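You operate a simulated robot arm through the tools that you are given. There is no shell and no other tool.

Carry out the task below with a simulated robot arm. There is one attempt and no reset: what you move stays moved.

Task
Put things in order on the top of the loading table. At the end: the white gauge stands where the long black housing (marked "LEFT") stood; the grey cylinder stands where the long teal housing (marked "RIGHT") stood; the long black housing stands on top of the blue roll of tape; the long teal housing stands where the white gauge stood; whatever was shut is shut again. Leave all else as you found it, and nothing knocked over.
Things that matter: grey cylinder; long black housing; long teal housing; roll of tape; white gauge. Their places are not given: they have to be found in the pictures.

Only the result counts: the job must be done as asked and must still hold three seconds after the hand-in. Knocking over, shifting, dropping, spilling or breaking anything else fails it.

Robot
A 6-joint arm with a two-finger parallel gripper, fixed in place. Base frame: the origin is at the foot of the arm, x ahead of it, y to its left, z up; the work surface is at about z = 0. Readings come in m, degrees, newtons and seconds.
With the tool pointing down near the work surface it reaches from about 0.16 to 0.42 m from the base axis. Its first joint turns from -66.0 to 66.0 degrees. Payload 1.57 kg.
The TCP is the grasp point between the finger pads, 0.03 m short of the fingertips. In the tool frame z runs along the fingers and y along their closing line. Largest opening 0.08 m; finger width 0.017, thickness 0.012; the body of the gripper, 0.04 by 0.082 m, starts 0.08 m behind the TCP.
Orientation is that of the tool frame in the base frame, as a unit quaternion [x, y, z, w]. With the fingers straight down and closing along the base's y, the tool's x points along the base's -x, its y along +y and its z along -z.

Tools
- The arm moves only by the tool play_rows. Its argument "steps" is a list of rows, each an object (a shift or turn left out is 0, a gripper value left out holds the last) with "jaw": the closure, from 0 (fully open) to 1 (shut); "delta_pos": the shift along the tool's x, y, z in m, a list of three; "angular": the turn, a rotation vector about the tool's x, y, z in degrees, a list of three. In form: [{"jaw": jaw, "delta_pos": [tx, ty, tz], "angular": [ax, ay, az]}, ...]. A call has 1 to 20 rows; each row shifts and turns the commanded pose from where the row before left it, along the tool's axes as they then stand. Rows are played at 5 a second. More than 0.05 m and 8.6 degrees between two rows, or a gripper value outside its range, and nothing of the call is played. A pose out of reach is approached as far as the arm can. The call stops where the force on the tool passes 40 N (or 10 N more than at its start, if that is more) or the arm is blocked; 0.2 s more then pass. The fingers move at their own pace (about 0.153 m/s each) and stop on an object; they squeeze with about 29 N. The grip force told is the motor's: it shows also when the fingers shut on nothing. Time passes only in rows, and 0.2 s behind the last, so rows that do not move let the fingers close. The reply holds the time, the measured pose of the TCP, the force on the tool along the base axes, the opening and the grip force, in the units named above and with some noise, with the torque about the TCP (base axes, N m) and any sound that the robot's microphone picked up, and new pictures: "views" is both (left out), scene, wrist or none.
- Cameras (640 x 400 px; columns grow to the right, rows downward): "scene" is fixed at [0.0608, -0.3348, 0.4278]; the picture's right is [0.73, -0.68, 0.00], its down [-0.37, -0.40, -0.84] and it looks along [0.57, 0.62, -0.54] (base axes); focal length 261 px, centre (320, 200). "wrist" rides on the gripper at [0.072, -0.007, -0.122] in the tool frame; the picture's right is [0.09, 1.00, 0.00], its down [-0.84, 0.08, -0.54] and it looks along [-0.54, 0.05, 0.84] (tool axes); focal length 238 px, centre (320, 200).
- measure_at(camera, pixels): for up to 12 pixels [column, row] of the newest picture of that camera ("zoom" is the newest enlarged one), the place [x, y, z] in the base frame of the surface seen there, good to about 0.002 m. No time passes.
- inspect(camera, box): a new picture of the part [left, top, right, bottom] of that camera's present view, enlarged. No time passes.
- finish_job(): hands the job in; it is judged then, once.

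Leave the gripper open and the arm clear of the work at the hand-in unless told otherwise.

The tools are called after "Emit:" as name(argument=value, ...) on one line, values as JSON. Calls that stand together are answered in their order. play_rows: Moves the arm, as the interface text tells. Its arguments: {"type":"object","properties":{"steps":{"type":"array","items":{"type":"object","properties":{"jaw":{"type":"number"},"delta_pos":{"type":"array","items":{"type":"number"}},"angular":{"type":"array","items":{"type":"number"}}}}},"views":{"type":"string","enum":["both","scene","wrist","none"]}},"required":["steps"]} The other tools are called the same way: measure_at (camera, pixels) gives the place of the surface under pixels of a picture; inspect (camera, box) takes an enlarged picture of a part of a camera's view; finish_job () hands the job in.

At the start:

```text
time_s: 0.0
tcp_pos: [0.2167, 0.0763, 0.2922]
tool_rot: [-0.001, 1.0, 0.001, 0.0]
force: [0.0, 0.5, -0.3]
wrist_torque: [0.04, -0.02, 0.02]
gripper_width: 0.0801
grasp_force: 0.1
```

scene: 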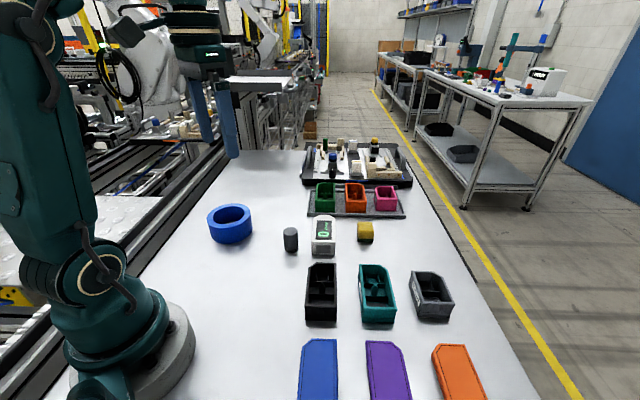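
wrist: 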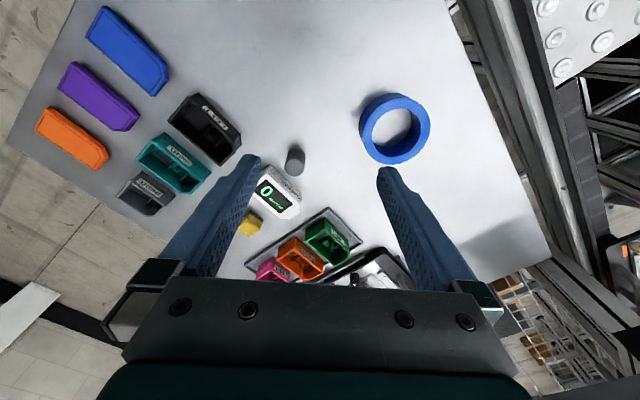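

I see the black and teal housings, the white gauge, the grey cylinder and the blue tape roll. First I enlarge the scene around them (200..460, 180..330), and the wrist view as well.

Emit:
inspect(camera="scene", box=[190, 170, 470, 345])

Emit:
inspect(camera="wrist", box=[100, 70, 460, 295])

```text
2.29 times, centred on (330, 258) of scene
```

zoom: 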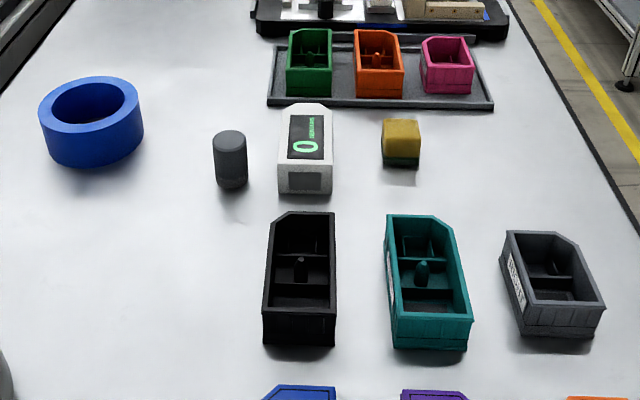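

```text
1.78 times, centred on (280, 182) of wrist
```

zoom: 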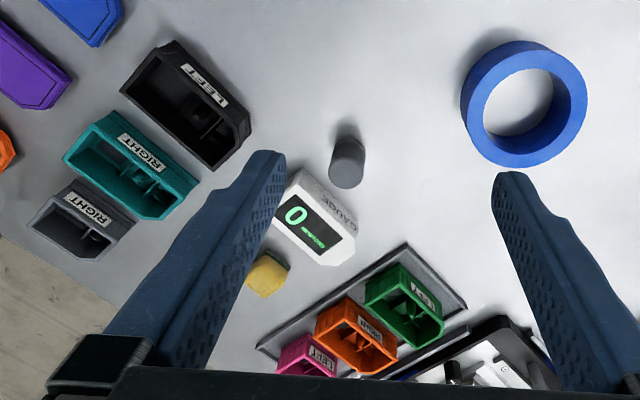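

Next I measure corners in the wrist zoom: black housing, teal housing, gauge, cylinder, tape roll.

Emit:
measure_at(camera="zoom", pixels=[[174, 43], [240, 108], [249, 132], [215, 168], [124, 90], [108, 112], [194, 184], [190, 212], [150, 216], [65, 156], [165, 110], [120, 170]])

Emit:
measure_at(camera="zoom", pixels=[[300, 170], [357, 222], [352, 240], [322, 264], [280, 235], [347, 148], [348, 175], [470, 100], [525, 45], [580, 100], [515, 160], [525, 90]])

Emit:
measure_at(camera="scene", pixels=[[312, 265], [335, 266], [335, 310], [306, 312], [306, 322], [360, 268], [386, 274], [396, 308], [363, 308], [230, 208], [230, 222], [290, 230]])

Emit:
measure_at(camera="scene", pixels=[[318, 217], [331, 217], [335, 243], [312, 243], [313, 254], [333, 254], [323, 230], [291, 252], [285, 231], [297, 231], [230, 244], [208, 215]])

```text
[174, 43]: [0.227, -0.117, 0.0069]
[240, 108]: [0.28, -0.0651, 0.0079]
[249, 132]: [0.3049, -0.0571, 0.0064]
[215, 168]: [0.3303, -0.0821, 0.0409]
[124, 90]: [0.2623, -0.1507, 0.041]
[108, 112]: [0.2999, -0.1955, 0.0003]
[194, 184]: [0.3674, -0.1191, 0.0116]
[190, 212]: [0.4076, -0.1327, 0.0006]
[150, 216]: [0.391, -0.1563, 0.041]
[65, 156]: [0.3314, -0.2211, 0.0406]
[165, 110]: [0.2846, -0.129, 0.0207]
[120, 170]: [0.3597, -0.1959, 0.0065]
```

```text
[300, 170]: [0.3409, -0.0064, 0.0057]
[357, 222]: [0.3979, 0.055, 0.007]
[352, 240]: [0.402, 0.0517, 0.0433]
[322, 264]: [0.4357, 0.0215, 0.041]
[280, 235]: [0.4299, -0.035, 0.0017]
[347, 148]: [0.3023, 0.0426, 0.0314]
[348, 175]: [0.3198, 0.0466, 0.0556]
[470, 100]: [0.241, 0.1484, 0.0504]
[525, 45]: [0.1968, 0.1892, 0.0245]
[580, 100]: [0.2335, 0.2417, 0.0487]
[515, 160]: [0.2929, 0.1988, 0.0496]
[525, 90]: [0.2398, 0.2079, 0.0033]
```

```text
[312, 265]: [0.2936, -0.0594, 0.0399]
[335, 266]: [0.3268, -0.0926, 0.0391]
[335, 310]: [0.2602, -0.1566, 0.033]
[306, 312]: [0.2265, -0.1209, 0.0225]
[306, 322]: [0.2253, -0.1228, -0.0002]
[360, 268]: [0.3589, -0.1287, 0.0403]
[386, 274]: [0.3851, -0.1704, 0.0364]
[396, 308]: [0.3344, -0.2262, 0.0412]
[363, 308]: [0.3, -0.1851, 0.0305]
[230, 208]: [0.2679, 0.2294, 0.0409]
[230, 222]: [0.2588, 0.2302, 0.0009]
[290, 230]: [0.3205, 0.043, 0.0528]
```

```text
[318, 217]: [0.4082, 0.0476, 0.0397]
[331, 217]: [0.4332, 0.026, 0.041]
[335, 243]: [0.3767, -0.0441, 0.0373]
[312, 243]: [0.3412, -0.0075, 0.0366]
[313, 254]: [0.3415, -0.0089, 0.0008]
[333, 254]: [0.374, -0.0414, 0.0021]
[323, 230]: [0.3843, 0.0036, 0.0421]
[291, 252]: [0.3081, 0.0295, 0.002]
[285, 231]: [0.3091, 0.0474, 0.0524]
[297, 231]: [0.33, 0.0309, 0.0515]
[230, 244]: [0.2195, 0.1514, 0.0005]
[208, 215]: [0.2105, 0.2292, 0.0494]
```

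The order black → tape, gauge → black's spot, teal → gauge's spot, cylinder → teal's spot needs no parking place. All the housings are turned by about 45° in the base frame. I turn the tool by -45° about its z, then hover over the black housing (about 0.2785, -0.1005) at z ≈ 0.2 for a closer look.

Emit:
play_rows(steps=[{"jaw": 0, "angular": [0, 0, -7.5]}, {"angular": [0, 0, -7.5]}, {"angular": [0, 0, -7.5]}, {"angular": [0, 0, -7.5]}, {"angular": [0, 0, -7.5]}, {"angular": [0, 0, -7.5]}, {"delta_pos": [0.01355, -0.0281, 0.015]}, {"delta_pos": [0.01355, -0.0281, 0.015]}, {"delta_pos": [0.01355, -0.0281, 0.015]}, {"delta_pos": [0.01355, -0.0281, 0.015]}, {"delta_pos": [0.01355, -0.0281, 0.015]}, {"delta_pos": [0.01355, -0.0281, 0.015]}, {}])

```text
time_s: 2.8
tcp_pos: [0.2789, -0.1011, 0.2018]
tool_rot: [-0.383, 0.924, 0.0, 0.0]
force: [-0.7, 0.3, -0.3]
wrist_torque: [0.01, -0.01, 0.0]
gripper_width: 0.0798
grasp_force: 0.0
```

scene: 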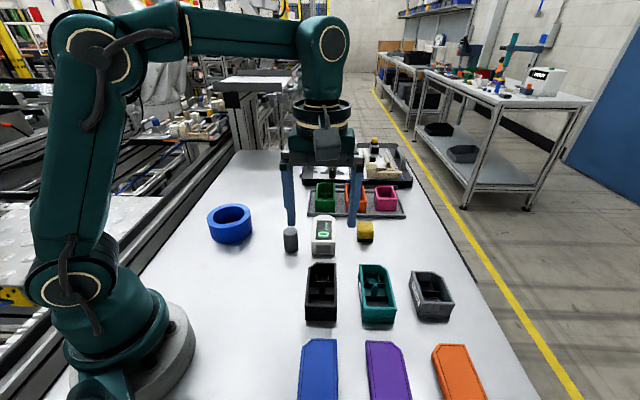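
wrist: 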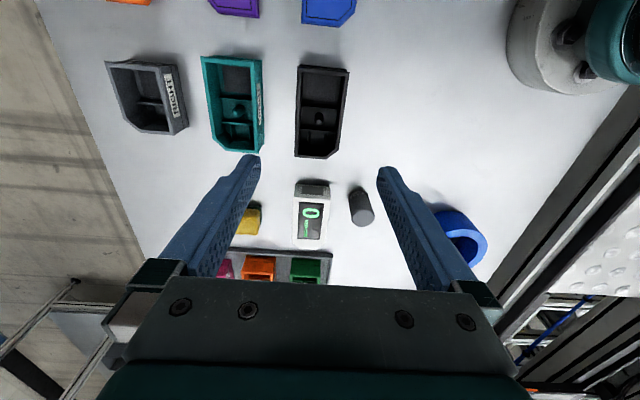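

The tool now lines up with the housings. I enlarge the wrist view and measure the edges of the black and teal housings more closely.

Emit:
inspect(camera="wrist", box=[180, 45, 372, 165])

```text
3.33 times, centred on (276, 105) of wrist
```

zoom: 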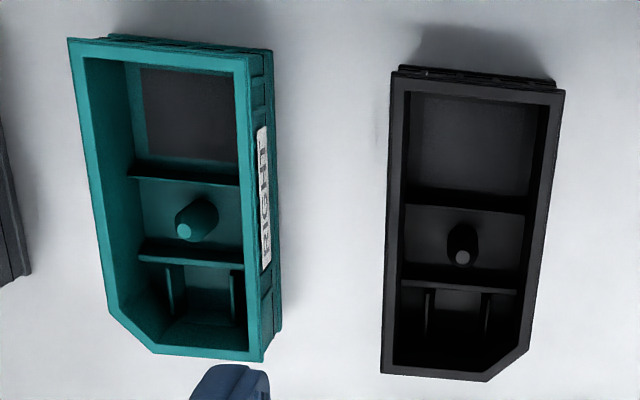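

Emit:
measure_at(camera="zoom", pixels=[[396, 80], [560, 94], [525, 350], [486, 377], [384, 369], [71, 42], [242, 58], [258, 357], [153, 349], [110, 310], [395, 220], [540, 240]])

Emit:
measure_at(camera="zoom", pixels=[[98, 220], [248, 200], [90, 160], [246, 130], [200, 60], [200, 354], [470, 85], [430, 370], [553, 150], [394, 130], [391, 280], [534, 290]])

Emit:
measure_at(camera="wrist", pixels=[[297, 198], [328, 198], [324, 240], [297, 237], [299, 182], [329, 184], [364, 215], [362, 225], [354, 215], [374, 213], [246, 215], [260, 210]])

```text
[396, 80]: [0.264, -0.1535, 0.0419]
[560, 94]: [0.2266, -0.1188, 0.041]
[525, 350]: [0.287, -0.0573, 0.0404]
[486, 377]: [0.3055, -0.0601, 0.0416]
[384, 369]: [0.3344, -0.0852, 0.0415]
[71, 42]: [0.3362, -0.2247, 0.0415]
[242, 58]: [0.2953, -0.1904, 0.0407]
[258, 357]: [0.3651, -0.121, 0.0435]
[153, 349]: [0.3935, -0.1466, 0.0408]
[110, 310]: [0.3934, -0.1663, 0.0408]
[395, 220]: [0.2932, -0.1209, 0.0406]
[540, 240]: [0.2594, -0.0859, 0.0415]
```

```text
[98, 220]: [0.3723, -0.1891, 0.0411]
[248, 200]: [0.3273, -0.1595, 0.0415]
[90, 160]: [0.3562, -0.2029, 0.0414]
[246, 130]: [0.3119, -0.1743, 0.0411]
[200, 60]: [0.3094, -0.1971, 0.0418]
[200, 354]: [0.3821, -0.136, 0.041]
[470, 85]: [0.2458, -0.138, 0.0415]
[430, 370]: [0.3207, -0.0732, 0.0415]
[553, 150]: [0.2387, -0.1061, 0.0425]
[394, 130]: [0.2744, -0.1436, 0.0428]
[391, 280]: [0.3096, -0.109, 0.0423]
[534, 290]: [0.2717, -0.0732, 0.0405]
```

```text
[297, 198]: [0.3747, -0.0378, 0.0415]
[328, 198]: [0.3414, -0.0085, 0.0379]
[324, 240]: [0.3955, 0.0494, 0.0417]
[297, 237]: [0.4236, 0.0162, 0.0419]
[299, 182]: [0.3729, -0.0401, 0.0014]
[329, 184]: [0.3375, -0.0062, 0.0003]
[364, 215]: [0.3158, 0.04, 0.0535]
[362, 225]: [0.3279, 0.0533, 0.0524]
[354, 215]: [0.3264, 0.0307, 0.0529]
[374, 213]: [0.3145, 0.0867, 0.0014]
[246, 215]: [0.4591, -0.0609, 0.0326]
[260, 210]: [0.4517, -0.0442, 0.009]
```

In u=(x−y)/√2, v=(x+y)/√2, black spans u ≈ 0.244–0.2955 and v ≈ 0.077–0.1765, so its centre is about (0.2797, -0.1012). Teal's centre is about (0.3506, -0.1727). The TCP is already over the black one. I descend to z = 0.04 with the fingers slightly narrowed, then close.

Emit:
play_rows(steps=[{"jaw": 0.1, "delta_pos": [0, -0.001, 0.03]}, {"delta_pos": [0, 0, 0.035]}, {"delta_pos": [0, 0, 0.035]}, {"delta_pos": [0, 0, 0.032]}, {"delta_pos": [0, 0, 0.03]}, {}])

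```text
time_s: 4.2
tcp_pos: [0.278, -0.1012, 0.0413]
tool_rot: [-0.383, 0.924, -0.001, 0.0]
force: [-0.5, 0.1, 0.6]
wrist_torque: [-0.02, -0.01, 0.03]
gripper_width: 0.0717
grasp_force: 0.1
```

scene: 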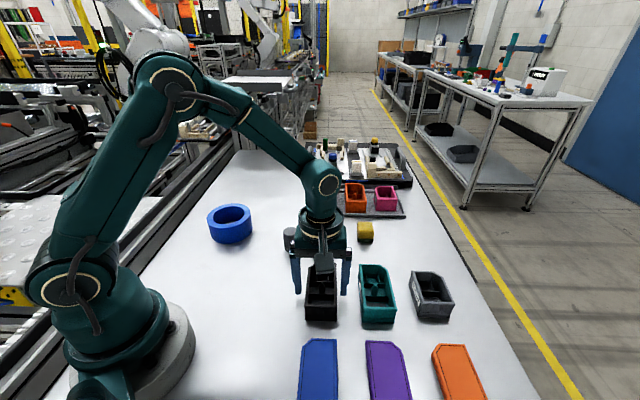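
wrist: 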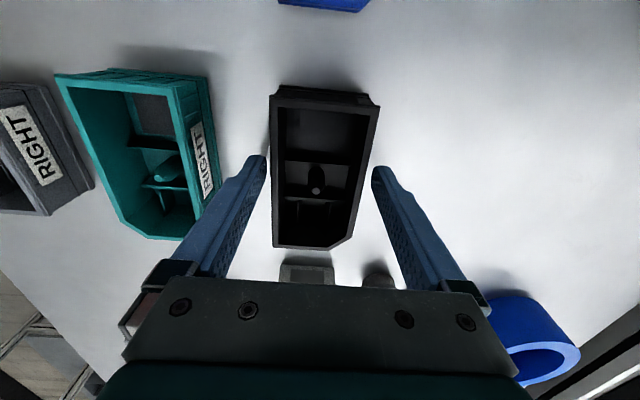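

The fingers straddle the black housing evenly. I close them.

Emit:
play_rows(steps=[{"jaw": 0.3}, {"jaw": 0.5}, {"jaw": 0.8}, {}, {}], views="wrist")

```text
time_s: 5.4
tcp_pos: [0.2782, -0.1014, 0.0426]
tool_rot: [-0.382, 0.924, 0.0, 0.0]
force: [0.6, 0.7, -0.2]
wrist_torque: [-0.03, 0.01, 0.04]
gripper_width: 0.0534
grasp_force: 29.3
```

wrist: 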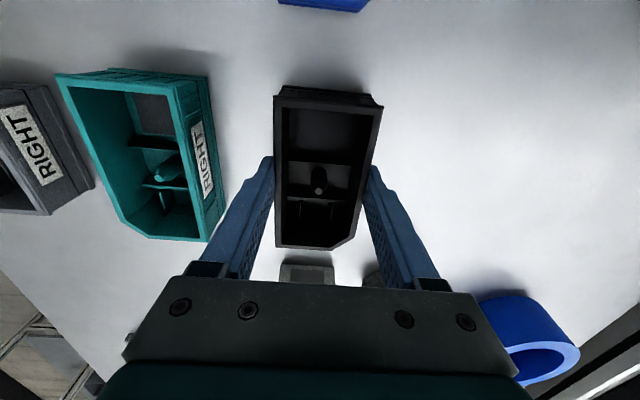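

The grip holds at 29 N with a width of 0.053. I lift straight up by 0.1 m.

Emit:
play_rows(steps=[{"jaw": 1, "delta_pos": [0, 0, -0.01]}, {"delta_pos": [0, 0, -0.02]}, {"delta_pos": [0, 0, -0.025]}, {"delta_pos": [0, 0, -0.025]}, {"delta_pos": [0, 0, -0.02]}, {}])

```text
time_s: 6.8
tcp_pos: [0.2798, -0.101, 0.1402]
tool_rot: [-0.384, 0.923, 0.0, 0.0]
force: [0.4, -0.4, -1.1]
wrist_torque: [0.0, 0.0, -0.03]
gripper_width: 0.0537
grasp_force: 28.8
```

scene: 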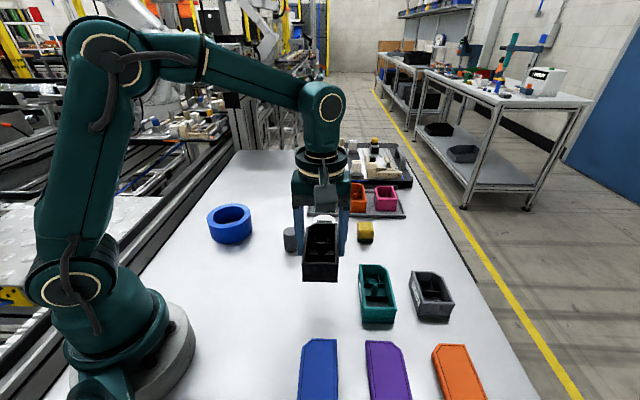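
wrist: 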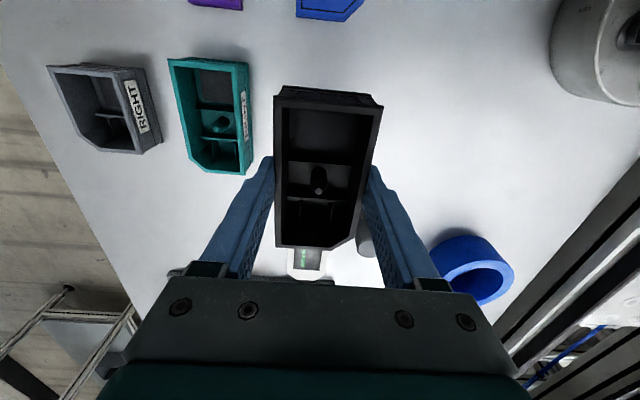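

The housing hangs level. I now zoom on the tape roll in the scene picture to fix its centre.

Emit:
inspect(camera="scene", box=[190, 190, 270, 240])

```text
8.00 times, centred on (230, 215) of scene
```

zoom: 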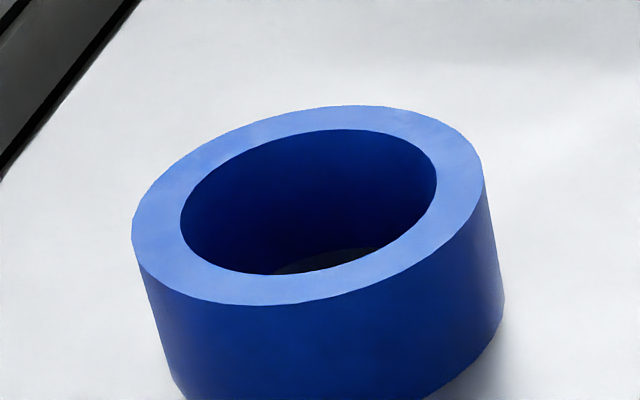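

Emit:
measure_at(camera="zoom", pixels=[[138, 215], [160, 275], [240, 298], [340, 295], [420, 255], [478, 180], [445, 135], [350, 112], [240, 135], [165, 185], [300, 300], [400, 117]])

```text
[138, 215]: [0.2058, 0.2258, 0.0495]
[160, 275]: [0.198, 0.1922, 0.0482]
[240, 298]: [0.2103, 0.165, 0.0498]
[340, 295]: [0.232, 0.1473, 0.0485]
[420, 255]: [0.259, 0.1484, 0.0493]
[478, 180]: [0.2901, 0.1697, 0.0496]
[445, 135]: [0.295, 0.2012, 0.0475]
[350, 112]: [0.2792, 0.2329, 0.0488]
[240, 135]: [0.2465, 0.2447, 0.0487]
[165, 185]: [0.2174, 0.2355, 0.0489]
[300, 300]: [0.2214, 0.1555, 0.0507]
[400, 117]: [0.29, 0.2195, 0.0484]
```

The tape's centre is about (0.246, 0.196), with its top at z ≈ 0.049. I carry the black housing over it at the present height.

Emit:
play_rows(steps=[{"delta_pos": [-0.01, 0.0125, 0]}, {"delta_pos": [-0.0195, 0.0245, 0]}, {"delta_pos": [-0.0195, 0.0245, 0]}, {"delta_pos": [-0.0195, 0.0245, 0]}, {"delta_pos": [-0.0195, 0.0245, 0]}, {"delta_pos": [-0.0195, 0.0245, 0]}, {"delta_pos": [-0.0195, 0.0245, 0]}, {"delta_pos": [-0.0195, 0.0245, 0]}, {"delta_pos": [-0.0195, 0.0245, 0]}, {"delta_pos": [-0.0195, 0.0245, 0]}, {"delta_pos": [-0.0012, 0.0011, 0]}, {}])

```text
time_s: 9.4
tcp_pos: [0.246, 0.1953, 0.1413]
tool_rot: [-0.383, 0.924, 0.0, 0.0]
force: [0.4, -0.1, -1.7]
wrist_torque: [0.01, -0.02, -0.01]
gripper_width: 0.0534
grasp_force: 29.3
```

scene: 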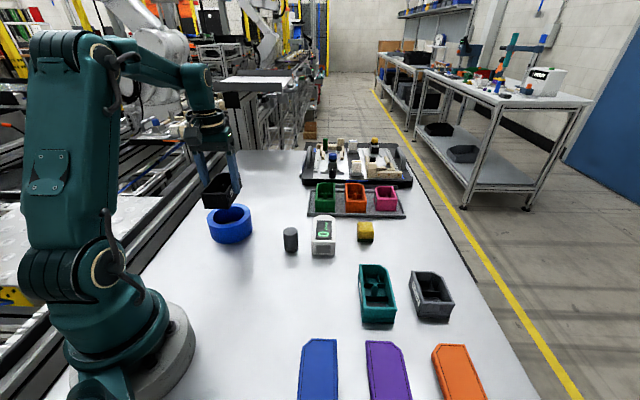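
wrist: 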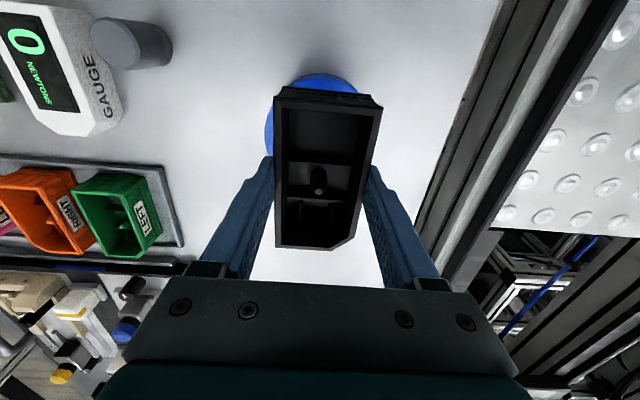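

The housing hangs over the roll. I lower it to about 10 mm above the roll and check the alignment.

Emit:
play_rows(steps=[{"delta_pos": [0, 0, 0.015]}, {"delta_pos": [0, 0, 0.015]}, {"delta_pos": [0, 0, 0.01]}, {}])

Emit:
inspect(camera="scene", box=[180, 165, 276, 249])

```text
time_s: 10.4
tcp_pos: [0.2444, 0.1972, 0.0997]
tool_rot: [-0.383, 0.924, -0.001, 0.001]
force: [0.3, 0.0, -1.5]
wrist_torque: [-0.07, 0.03, -0.01]
gripper_width: 0.0533
grasp_force: 29.5
```

scene: 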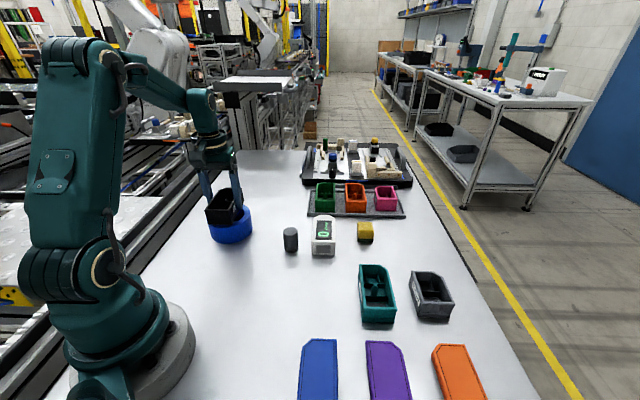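
wrist: 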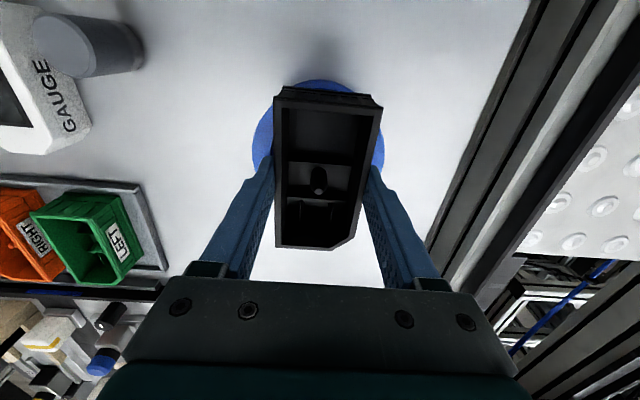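

```text
4.76 times, centred on (228, 207) of scene
```

zoom: 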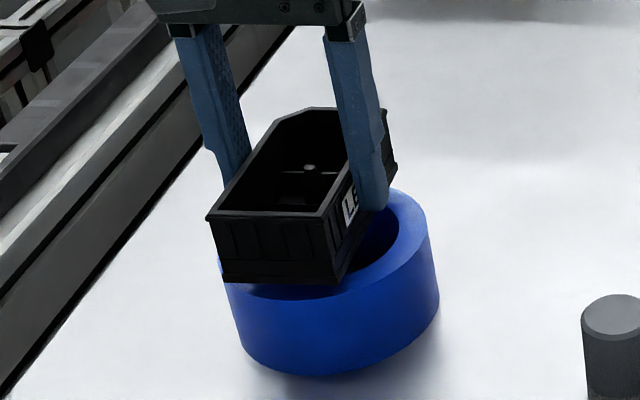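

The housing is centred over the roll (roll at columns 252–385, housing at about 322). I lower it slowly to contact.

Emit:
play_rows(steps=[{"delta_pos": [0, 0, 0.002]}, {"delta_pos": [0, 0, 0.002]}, {"delta_pos": [0, 0, 0.002]}, {"delta_pos": [0, 0, 0.001]}, {}], views="none")

```text
time_s: 11.6
tcp_pos: [0.245, 0.1966, 0.0926]
tool_rot: [-0.385, 0.923, -0.001, 0.0]
force: [-0.5, -0.6, -1.1]
wrist_torque: [-0.01, -0.02, 0.03]
gripper_width: 0.0536
grasp_force: 29.3
```

No contact yet (force still -1.1 N). I keep lowering in 1 mm steps.

Emit:
play_rows(steps=[{"delta_pos": [0, 0, 0.001]}, {}], views="none")

Emit:
play_rows(steps=[{"delta_pos": [0, 0, 0.001]}, {}], views="none")

```text
time_s: 12.2
tcp_pos: [0.2456, 0.196, 0.091]
tool_rot: [-0.384, 0.923, 0.0, 0.001]
force: [-0.1, 0.4, -1.5]
wrist_torque: [0.01, 0.01, 0.01]
gripper_width: 0.0534
grasp_force: 29.1
```

```text
time_s: 12.8
tcp_pos: [0.2452, 0.1961, 0.0907]
tool_rot: [-0.384, 0.923, 0.001, 0.001]
force: [-0.1, -0.1, -1.1]
wrist_torque: [-0.01, 0.0, 0.02]
gripper_width: 0.0535
grasp_force: 29.0
```

Emit:
play_rows(steps=[{"delta_pos": [0, 0, 0.001]}, {}], views="none")

Emit:
inspect(camera="scene", box=[190, 180, 270, 250])

```text
time_s: 13.4
tcp_pos: [0.2462, 0.1963, 0.0894]
tool_rot: [-0.383, 0.924, 0.001, 0.001]
force: [-3.4, -1.4, 15.8]
wrist_torque: [-0.23, 0.27, -0.03]
gripper_width: 0.0537
grasp_force: 28.6
```

```text
5.71 times, centred on (230, 215) of scene
```

zoom: 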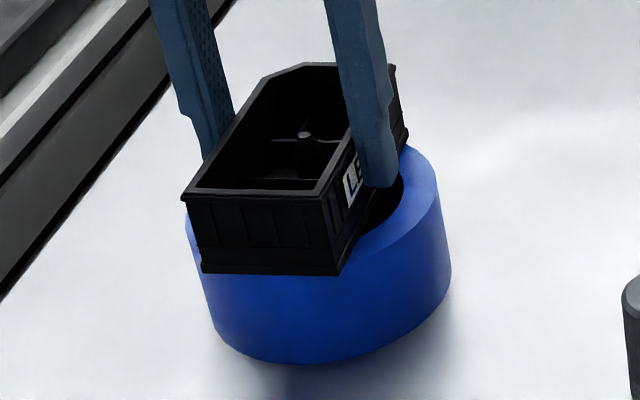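

There is contact (15.8 N), so the housing rests on the roll. I ease up 0.5 mm, open gently, then go straight up.

Emit:
play_rows(steps=[{"delta_pos": [0, 0, -0.0005]}, {"jaw": 0.3}, {"jaw": 0.22}, {"jaw": 0.15}, {}, {"delta_pos": [0, 0, -0.02]}, {"delta_pos": [0, 0, -0.03]}, {"delta_pos": [0, 0, -0.04]}, {"delta_pos": [0, 0, -0.03]}, {}])

```text
time_s: 15.6
tcp_pos: [0.244, 0.193, 0.2103]
tool_rot: [-0.382, 0.924, 0.0, 0.0]
force: [-0.5, 0.1, 0.4]
wrist_torque: [0.03, -0.02, 0.02]
gripper_width: 0.0678
grasp_force: 0.1
```

scene: 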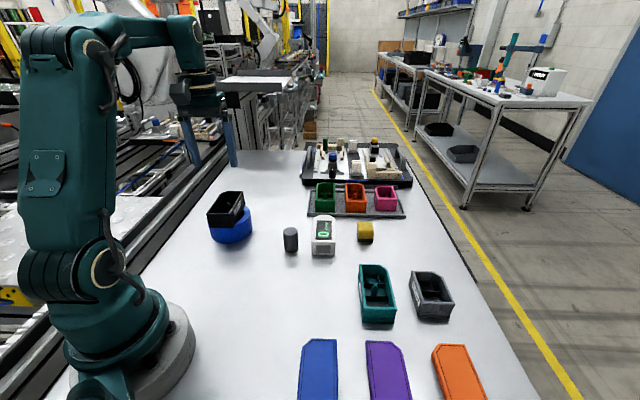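
wrist: 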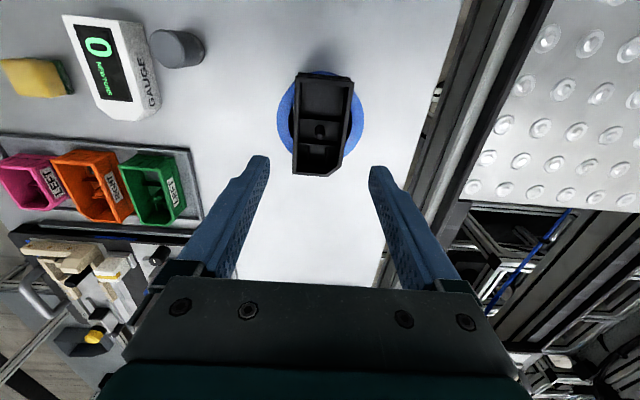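

Black sits centred on the tape. Next is the gauge: I move over its approximate centre (0.388, 0.007) at z ≈ 0.18 and look again.

Emit:
play_rows(steps=[{"jaw": 0.15, "delta_pos": [0.0037, -0.0292, 0]}, {"delta_pos": [0.0037, -0.0292, 0]}, {"delta_pos": [0.0037, -0.0292, 0]}, {"delta_pos": [0.0037, -0.0292, 0]}, {"delta_pos": [0.0037, -0.0292, 0.005]}, {"delta_pos": [0.0037, -0.0292, 0.005]}, {"delta_pos": [0.0037, -0.0292, 0.01]}, {"delta_pos": [0.0036, -0.029, 0.01]}, {}])

```text
time_s: 17.6
tcp_pos: [0.3812, 0.0081, 0.1765]
tool_rot: [-0.384, 0.923, 0.001, -0.001]
force: [-0.5, -0.3, 0.1]
wrist_torque: [-0.01, 0.02, 0.0]
gripper_width: 0.0678
grasp_force: 0.1
out of reach, approached as far as the arm can: row 8
```

scene: 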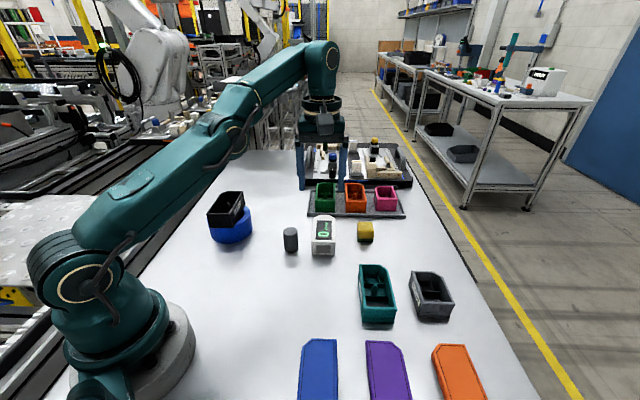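
wrist: 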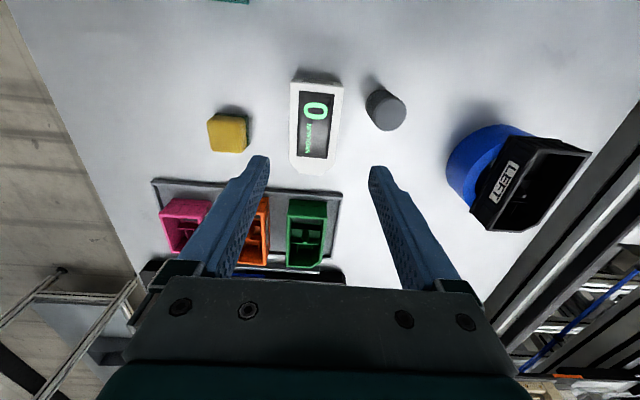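

I'm at the edge of reach at this height; lower down it reaches further. I zoom in and measure the gauge and the tray's front edge.

Emit:
inspect(camera="wrist", box=[240, 55, 432, 215])

```text
2.50 times, centred on (336, 135) of wrist
```

zoom: 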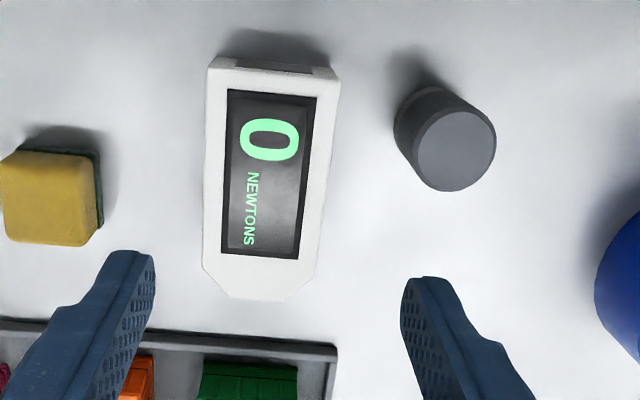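

Emit:
measure_at(camera="zoom", pixels=[[212, 70], [336, 80], [314, 270], [285, 300], [228, 296], [205, 265], [208, 160], [326, 170], [255, 298], [275, 76], [200, 328], [330, 345]])

Emit:
measure_at(camera="zoom", pixels=[[419, 150], [494, 145], [456, 111], [450, 189], [456, 150], [396, 125], [320, 66], [222, 58], [98, 160], [98, 230], [260, 336], [230, 356]])

```text
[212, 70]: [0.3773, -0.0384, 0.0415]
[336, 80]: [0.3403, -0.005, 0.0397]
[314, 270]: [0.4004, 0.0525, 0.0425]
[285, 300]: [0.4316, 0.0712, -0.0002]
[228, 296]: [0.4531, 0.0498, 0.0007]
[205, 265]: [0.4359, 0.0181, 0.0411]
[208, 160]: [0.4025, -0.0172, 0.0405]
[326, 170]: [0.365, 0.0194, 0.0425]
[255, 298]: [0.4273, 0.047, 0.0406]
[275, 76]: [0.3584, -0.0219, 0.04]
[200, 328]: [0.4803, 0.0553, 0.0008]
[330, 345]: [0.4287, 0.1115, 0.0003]
```

```text
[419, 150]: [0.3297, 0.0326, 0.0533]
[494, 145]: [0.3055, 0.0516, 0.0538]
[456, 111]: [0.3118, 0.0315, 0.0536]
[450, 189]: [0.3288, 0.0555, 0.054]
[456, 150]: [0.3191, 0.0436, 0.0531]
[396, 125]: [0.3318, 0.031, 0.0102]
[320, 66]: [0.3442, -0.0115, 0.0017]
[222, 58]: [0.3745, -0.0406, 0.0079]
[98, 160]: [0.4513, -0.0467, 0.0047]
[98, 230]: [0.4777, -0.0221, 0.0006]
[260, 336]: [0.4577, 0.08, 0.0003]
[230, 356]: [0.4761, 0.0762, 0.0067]
```

The gauge spans u 0.2445–0.2955, v 0.2363–0.3354, so its centre is about (0.393, 0.011). The cylinder's centre is about (0.3195, 0.044), d ≈ 0.03. I descend first to about z = 0.11, still above everything, to regain reach.

Emit:
play_rows(steps=[{"delta_pos": [0, 0, 0.02]}, {"delta_pos": [0, 0, 0.025]}, {"delta_pos": [0, 0, 0.025]}, {}], views="wrist")

```text
time_s: 18.6
tcp_pos: [0.3827, 0.01, 0.1049]
tool_rot: [-0.383, 0.924, 0.0, 0.0]
force: [0.1, 0.3, 0.7]
wrist_torque: [0.01, 0.0, -0.02]
gripper_width: 0.0681
grasp_force: 0.1
```

wrist: 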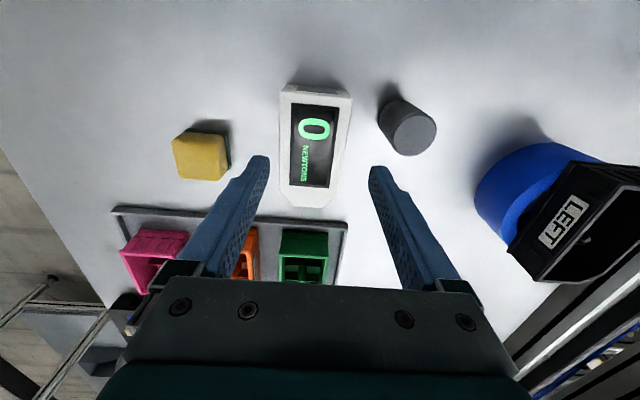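

I shift by about (0.0103, 0.001) and descend to z ≈ 0.075, then check the position.

Emit:
play_rows(steps=[{"delta_pos": [-0.004, -0.0033, 0]}, {"delta_pos": [-0.004, -0.0033, 0.01]}, {"delta_pos": [0, 0, 0.015]}, {}, {}], views="wrist")

```text
time_s: 19.8
tcp_pos: [0.393, 0.0111, 0.0806]
tool_rot: [-0.383, 0.924, 0.0, 0.0]
force: [0.2, 0.1, 0.2]
wrist_torque: [-0.01, -0.02, -0.01]
gripper_width: 0.068
grasp_force: 0.1
```

wrist: 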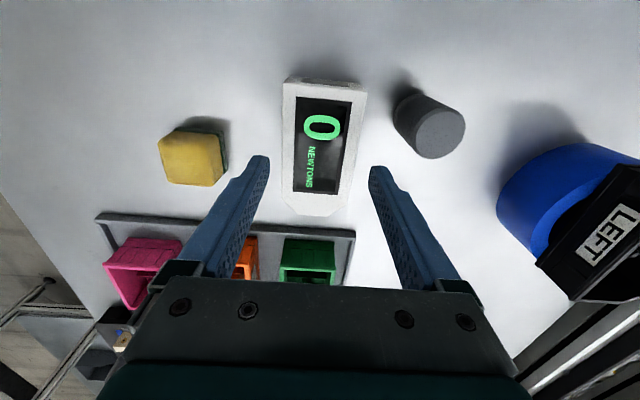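

The pose is on target and the gauge lies centred between the fingers. I descend to z ≈ 0.04.

Emit:
play_rows(steps=[{"delta_pos": [0, 0, 0.015]}, {"delta_pos": [0, 0, 0.015]}, {"delta_pos": [0, 0, 0.01]}, {}])

```text
time_s: 20.8
tcp_pos: [0.3906, 0.0123, 0.0417]
tool_rot: [-0.384, 0.923, 0.001, 0.0]
force: [0.3, 0.7, -0.7]
wrist_torque: [-0.02, 0.02, 0.0]
gripper_width: 0.0679
grasp_force: 0.1
```

scene: 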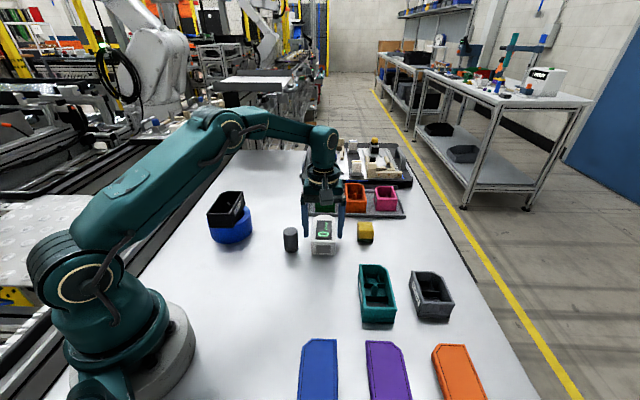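
wrist: 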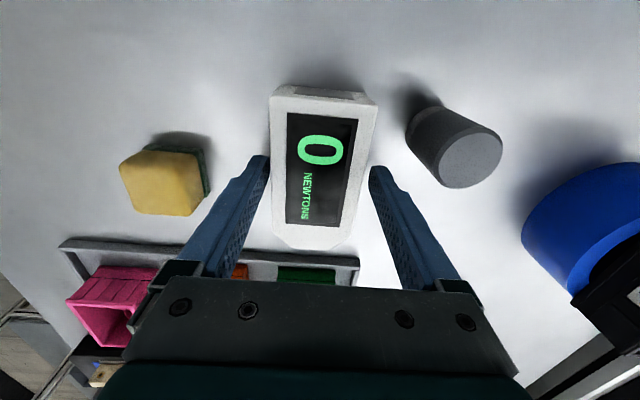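

The gauge is straddled and the cylinder is clear of the right finger. I close and lift.

Emit:
play_rows(steps=[{"jaw": 0.3}, {"jaw": 0.5}, {"jaw": 1}, {}, {}], views="wrist")

```text
time_s: 22.0
tcp_pos: [0.3906, 0.0129, 0.0413]
tool_rot: [-0.384, 0.924, 0.0, 0.0]
force: [-1.2, 0.6, 0.6]
wrist_torque: [-0.04, -0.01, -0.02]
gripper_width: 0.0535
grasp_force: 29.2
```

wrist: 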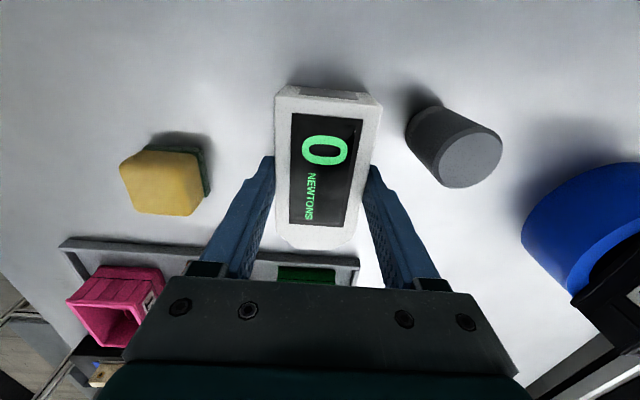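

Held firmly. I lift 0.06, then go back along tool +x by 0.16 to black's old place (target TCP about 0.279, -0.102).

Emit:
play_rows(steps=[{"delta_pos": [0, 0, -0.01]}, {"delta_pos": [0, 0, -0.02]}, {"delta_pos": [0, 0, -0.02]}, {"delta_pos": [0, 0, -0.01]}, {"delta_pos": [0.015, 0, 0]}, {"delta_pos": [0.03, 0, 0]}, {"delta_pos": [0.03, 0, 0]}, {"delta_pos": [0.03, 0, 0]}, {"delta_pos": [0.03, 0, 0]}, {"delta_pos": [0.025, -0.002, 0]}, {}, {}])

```text
time_s: 24.6
tcp_pos: [0.2776, -0.103, 0.0989]
tool_rot: [-0.384, 0.923, 0.0, 0.0]
force: [0.4, -0.1, -1.7]
wrist_torque: [0.0, 0.0, -0.03]
gripper_width: 0.0535
grasp_force: 29.5
```

scene: 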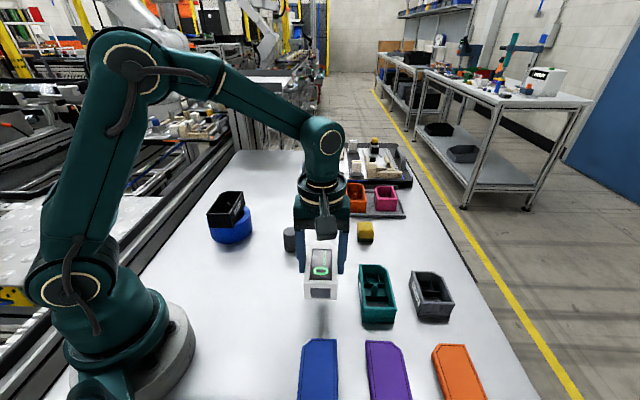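
wrist: 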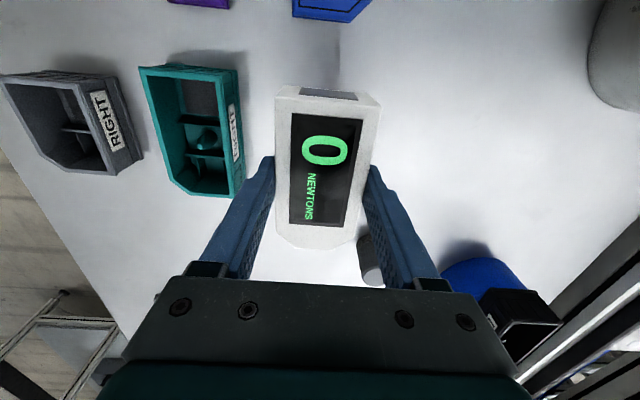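

I correct by 1.5 mm and descend, stopping just above the table.

Emit:
play_rows(steps=[{"delta_pos": [-0.0015, -0.0005, 0.01]}, {"delta_pos": [0, 0, 0.02]}, {"delta_pos": [0, 0, 0.015]}, {"delta_pos": [0, 0, 0.008]}, {}, {}])

```text
time_s: 26.0
tcp_pos: [0.2787, -0.1024, 0.047]
tool_rot: [-0.383, 0.924, 0.0, 0.0]
force: [0.2, 0.2, -2.2]
wrist_torque: [-0.02, -0.05, -0.03]
gripper_width: 0.0536
grasp_force: 28.8
```

scene: 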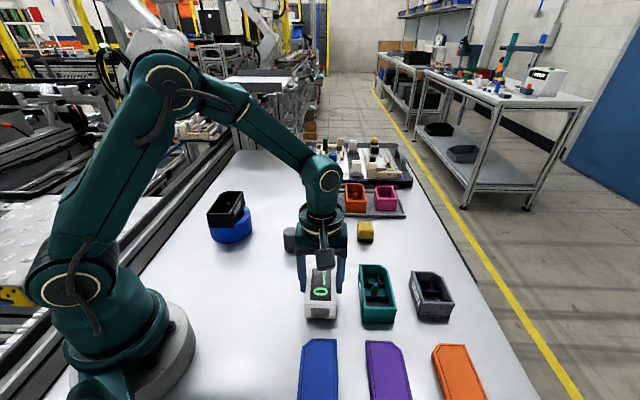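
wrist: 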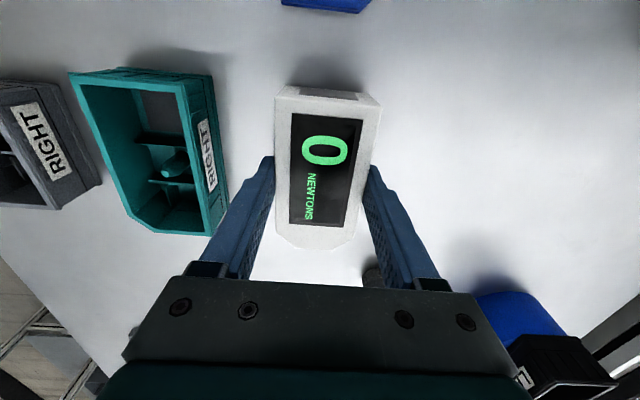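

Position is good. I lower it the last millimetres.

Emit:
play_rows(steps=[{"delta_pos": [0, 0, 0.002]}, {"delta_pos": [0, 0, 0.0015]}, {"delta_pos": [0, 0, 0.001]}, {}], views="none")

Emit:
play_rows(steps=[{"delta_pos": [0, 0, 0.001]}, {}], views="none")

```text
time_s: 27.0
tcp_pos: [0.2794, -0.1019, 0.0446]
tool_rot: [-0.384, 0.924, 0.0, 0.0]
force: [-0.3, 0.1, -3.0]
wrist_torque: [-0.02, 0.01, -0.01]
gripper_width: 0.0533
grasp_force: 29.5
```

```text
time_s: 27.6
tcp_pos: [0.2792, -0.1036, 0.0413]
tool_rot: [-0.382, 0.924, 0.0, -0.001]
force: [0.7, 0.2, -1.8]
wrist_torque: [-0.01, -0.02, 0.01]
gripper_width: 0.0536
grasp_force: 29.2
```

Emit:
play_rows(steps=[{"delta_pos": [0, 0, 0.001]}, {}], views="none")

```text
time_s: 28.2
tcp_pos: [0.2789, -0.1037, 0.0419]
tool_rot: [-0.384, 0.923, 0.0, 0.001]
force: [1.0, 0.4, -1.6]
wrist_torque: [0.0, 0.02, -0.03]
gripper_width: 0.0535
grasp_force: 28.7
```

Still hanging freely at -1.6 N. I go another millimetre.

Emit:
play_rows(steps=[{"delta_pos": [0, 0, 0.001]}, {}], views="none")

```text
time_s: 28.8
tcp_pos: [0.2793, -0.1031, 0.0419]
tool_rot: [-0.383, 0.924, 0.0, 0.0]
force: [-0.9, -0.4, 0.4]
wrist_torque: [0.02, 0.01, -0.04]
gripper_width: 0.0533
grasp_force: 28.9
```

Emit:
play_rows(steps=[{"delta_pos": [0, 0, 0.0006]}, {}], views="wrist")

```text
time_s: 29.4
tcp_pos: [0.2798, -0.103, 0.0407]
tool_rot: [-0.383, 0.924, 0.0, 0.0]
force: [-0.5, 1.7, 2.8]
wrist_torque: [-0.02, 0.05, -0.03]
gripper_width: 0.0537
grasp_force: 29.2
```

wrist: 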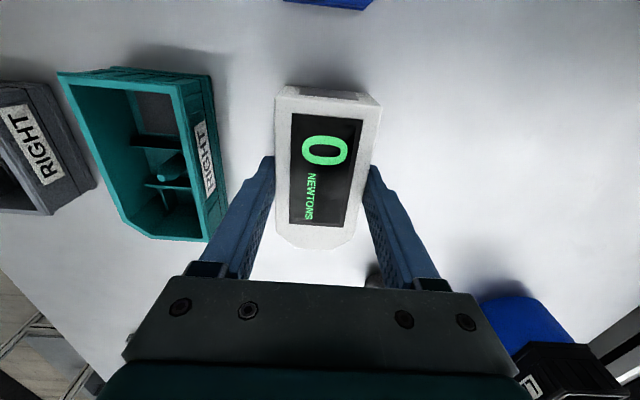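

It rests on the table. I open, rise to z ≈ 0.15 and move 0.1 sideways (tool -y) over the teal housing.

Emit:
play_rows(steps=[{"jaw": 0.3}, {"jaw": 0.2}, {"jaw": 0.15}, {}, {"delta_pos": [0, 0, -0.02]}, {"delta_pos": [0, 0, -0.04]}, {"delta_pos": [0, 0, -0.045]}, {"delta_pos": [0, -0.03, 0]}, {"delta_pos": [0, -0.035, 0]}, {"delta_pos": [0, -0.035, 0]}, {}, {}])

```text
time_s: 32.0
tcp_pos: [0.3502, -0.1737, 0.143]
tool_rot: [-0.383, 0.924, 0.0, 0.0]
force: [0.4, 0.7, 0.4]
wrist_torque: [-0.04, -0.03, 0.01]
gripper_width: 0.068
grasp_force: 0.0
```

scene: 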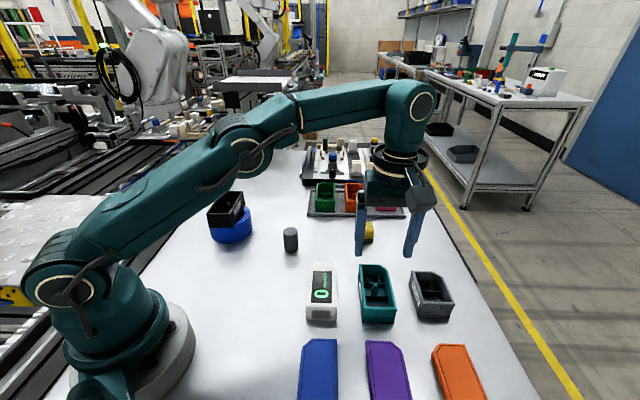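
wrist: 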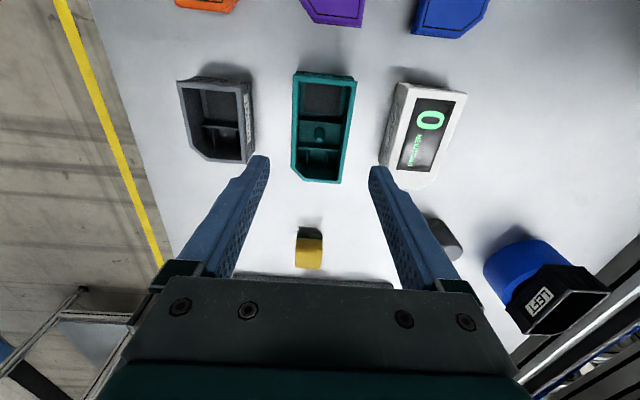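

I zoom in on gauge, teal and grey housings to check placement and gaps.

Emit:
inspect(camera="wrist", box=[170, 60, 474, 200])

```text
2.11 times, centred on (322, 130) of wrist
```

zoom: 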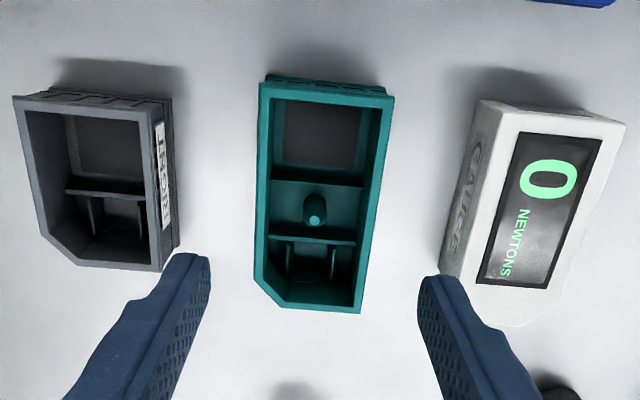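

Emit:
measure_at(camera="zoom", pixels=[[504, 116], [622, 130], [558, 280], [520, 322], [480, 316], [455, 270], [480, 190], [594, 195], [262, 90], [390, 103], [359, 308], [277, 304]])

Emit:
measure_at(camera="zoom", pixels=[[260, 180], [378, 170], [370, 230], [259, 240], [325, 97], [320, 306], [146, 130], [155, 260], [174, 180], [150, 195], [258, 280], [178, 245]])

```text
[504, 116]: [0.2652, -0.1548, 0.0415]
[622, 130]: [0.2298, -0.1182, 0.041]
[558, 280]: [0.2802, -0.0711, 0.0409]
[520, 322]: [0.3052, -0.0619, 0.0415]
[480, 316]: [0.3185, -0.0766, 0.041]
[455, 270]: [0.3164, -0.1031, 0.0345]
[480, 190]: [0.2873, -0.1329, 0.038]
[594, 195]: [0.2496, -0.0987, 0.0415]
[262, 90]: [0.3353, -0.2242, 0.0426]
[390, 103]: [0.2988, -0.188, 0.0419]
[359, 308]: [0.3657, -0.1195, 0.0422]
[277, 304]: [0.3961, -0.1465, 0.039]
```

```text
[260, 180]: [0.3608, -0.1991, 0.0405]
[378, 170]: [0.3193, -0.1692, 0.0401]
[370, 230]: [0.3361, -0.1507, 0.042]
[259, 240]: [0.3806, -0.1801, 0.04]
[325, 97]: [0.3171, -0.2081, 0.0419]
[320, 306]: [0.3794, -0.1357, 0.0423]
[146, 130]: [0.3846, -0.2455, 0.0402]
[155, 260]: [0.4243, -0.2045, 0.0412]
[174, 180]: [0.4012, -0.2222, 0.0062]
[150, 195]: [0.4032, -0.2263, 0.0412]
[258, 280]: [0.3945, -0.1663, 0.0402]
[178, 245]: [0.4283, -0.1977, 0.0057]
```

Teal's centre is u 0.370, v 0.126, which matches the TCP (u 0.3704, v 0.1248). The gap to the grey housing is 45 mm. The gauge is within about 2 mm of black's old spot. I descend to z ≈ 0.041.

Emit:
play_rows(steps=[{"delta_pos": [0, 0, 0.025]}, {"delta_pos": [0, 0, 0.03]}, {"delta_pos": [0, 0, 0.027]}, {"delta_pos": [0, 0, 0.02]}, {}, {}])

```text
time_s: 33.4
tcp_pos: [0.3506, -0.1725, 0.0411]
tool_rot: [-0.383, 0.924, 0.0, 0.001]
force: [0.7, -0.3, 0.0]
wrist_torque: [-0.02, -0.01, -0.01]
gripper_width: 0.0682
grasp_force: 0.0
```

scene: 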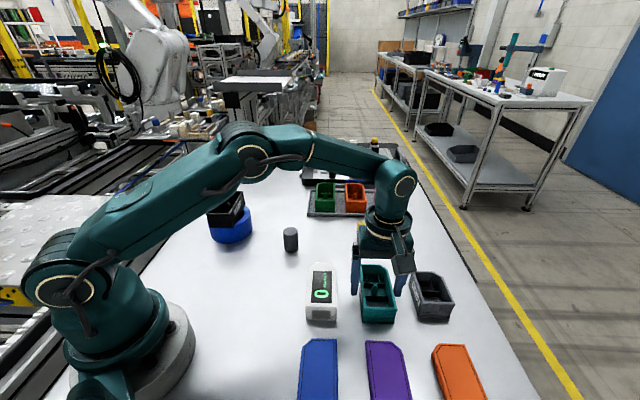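
wrist: 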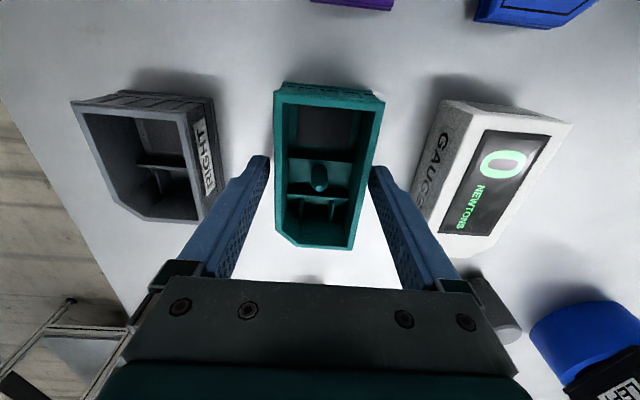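

Clear on both sides. I close, lift 0.06 and read the pose.

Emit:
play_rows(steps=[{"jaw": 0.3}, {"jaw": 0.5}, {"jaw": 1}, {}, {}], views="wrist")

Emit:
play_rows(steps=[{"delta_pos": [0, 0, -0.01]}, {"delta_pos": [0, 0, -0.02]}, {"delta_pos": [0, 0, -0.02]}, {"delta_pos": [0, 0, -0.01]}, {}, {}])

```text
time_s: 34.6
tcp_pos: [0.3509, -0.1722, 0.0407]
tool_rot: [-0.384, 0.923, 0.0, 0.0]
force: [0.3, 0.7, 0.8]
wrist_torque: [0.03, -0.03, 0.0]
gripper_width: 0.0536
grasp_force: 29.1
```

wrist: 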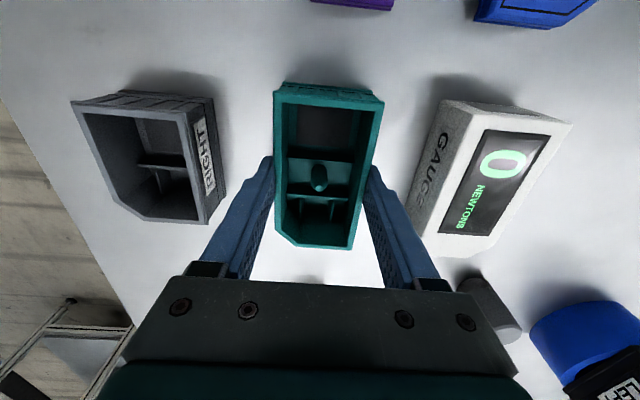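

```text
time_s: 36.0
tcp_pos: [0.3491, -0.1716, 0.103]
tool_rot: [-0.384, 0.923, 0.0, 0.0]
force: [-0.2, 0.0, -2.2]
wrist_torque: [0.01, 0.0, 0.0]
gripper_width: 0.0534
grasp_force: 29.0
```

scene: 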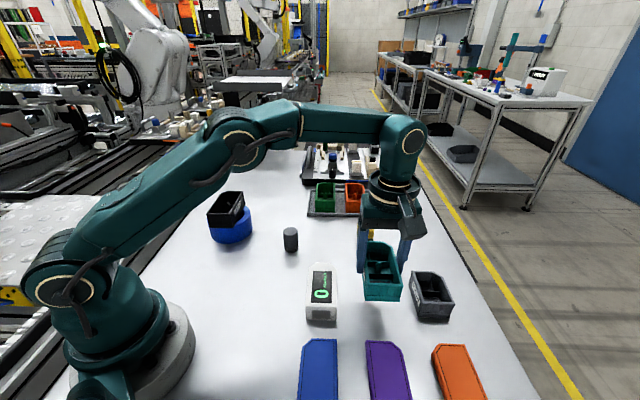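
wrist: 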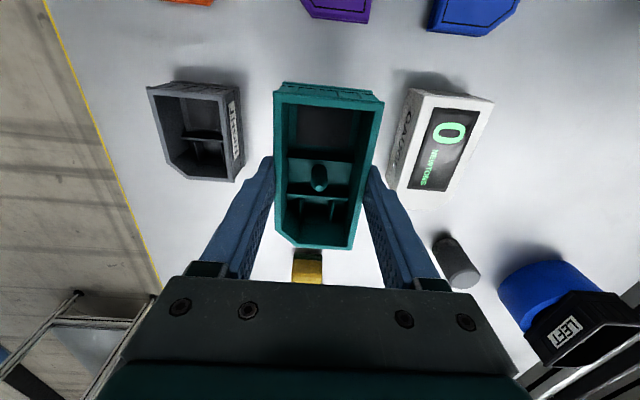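

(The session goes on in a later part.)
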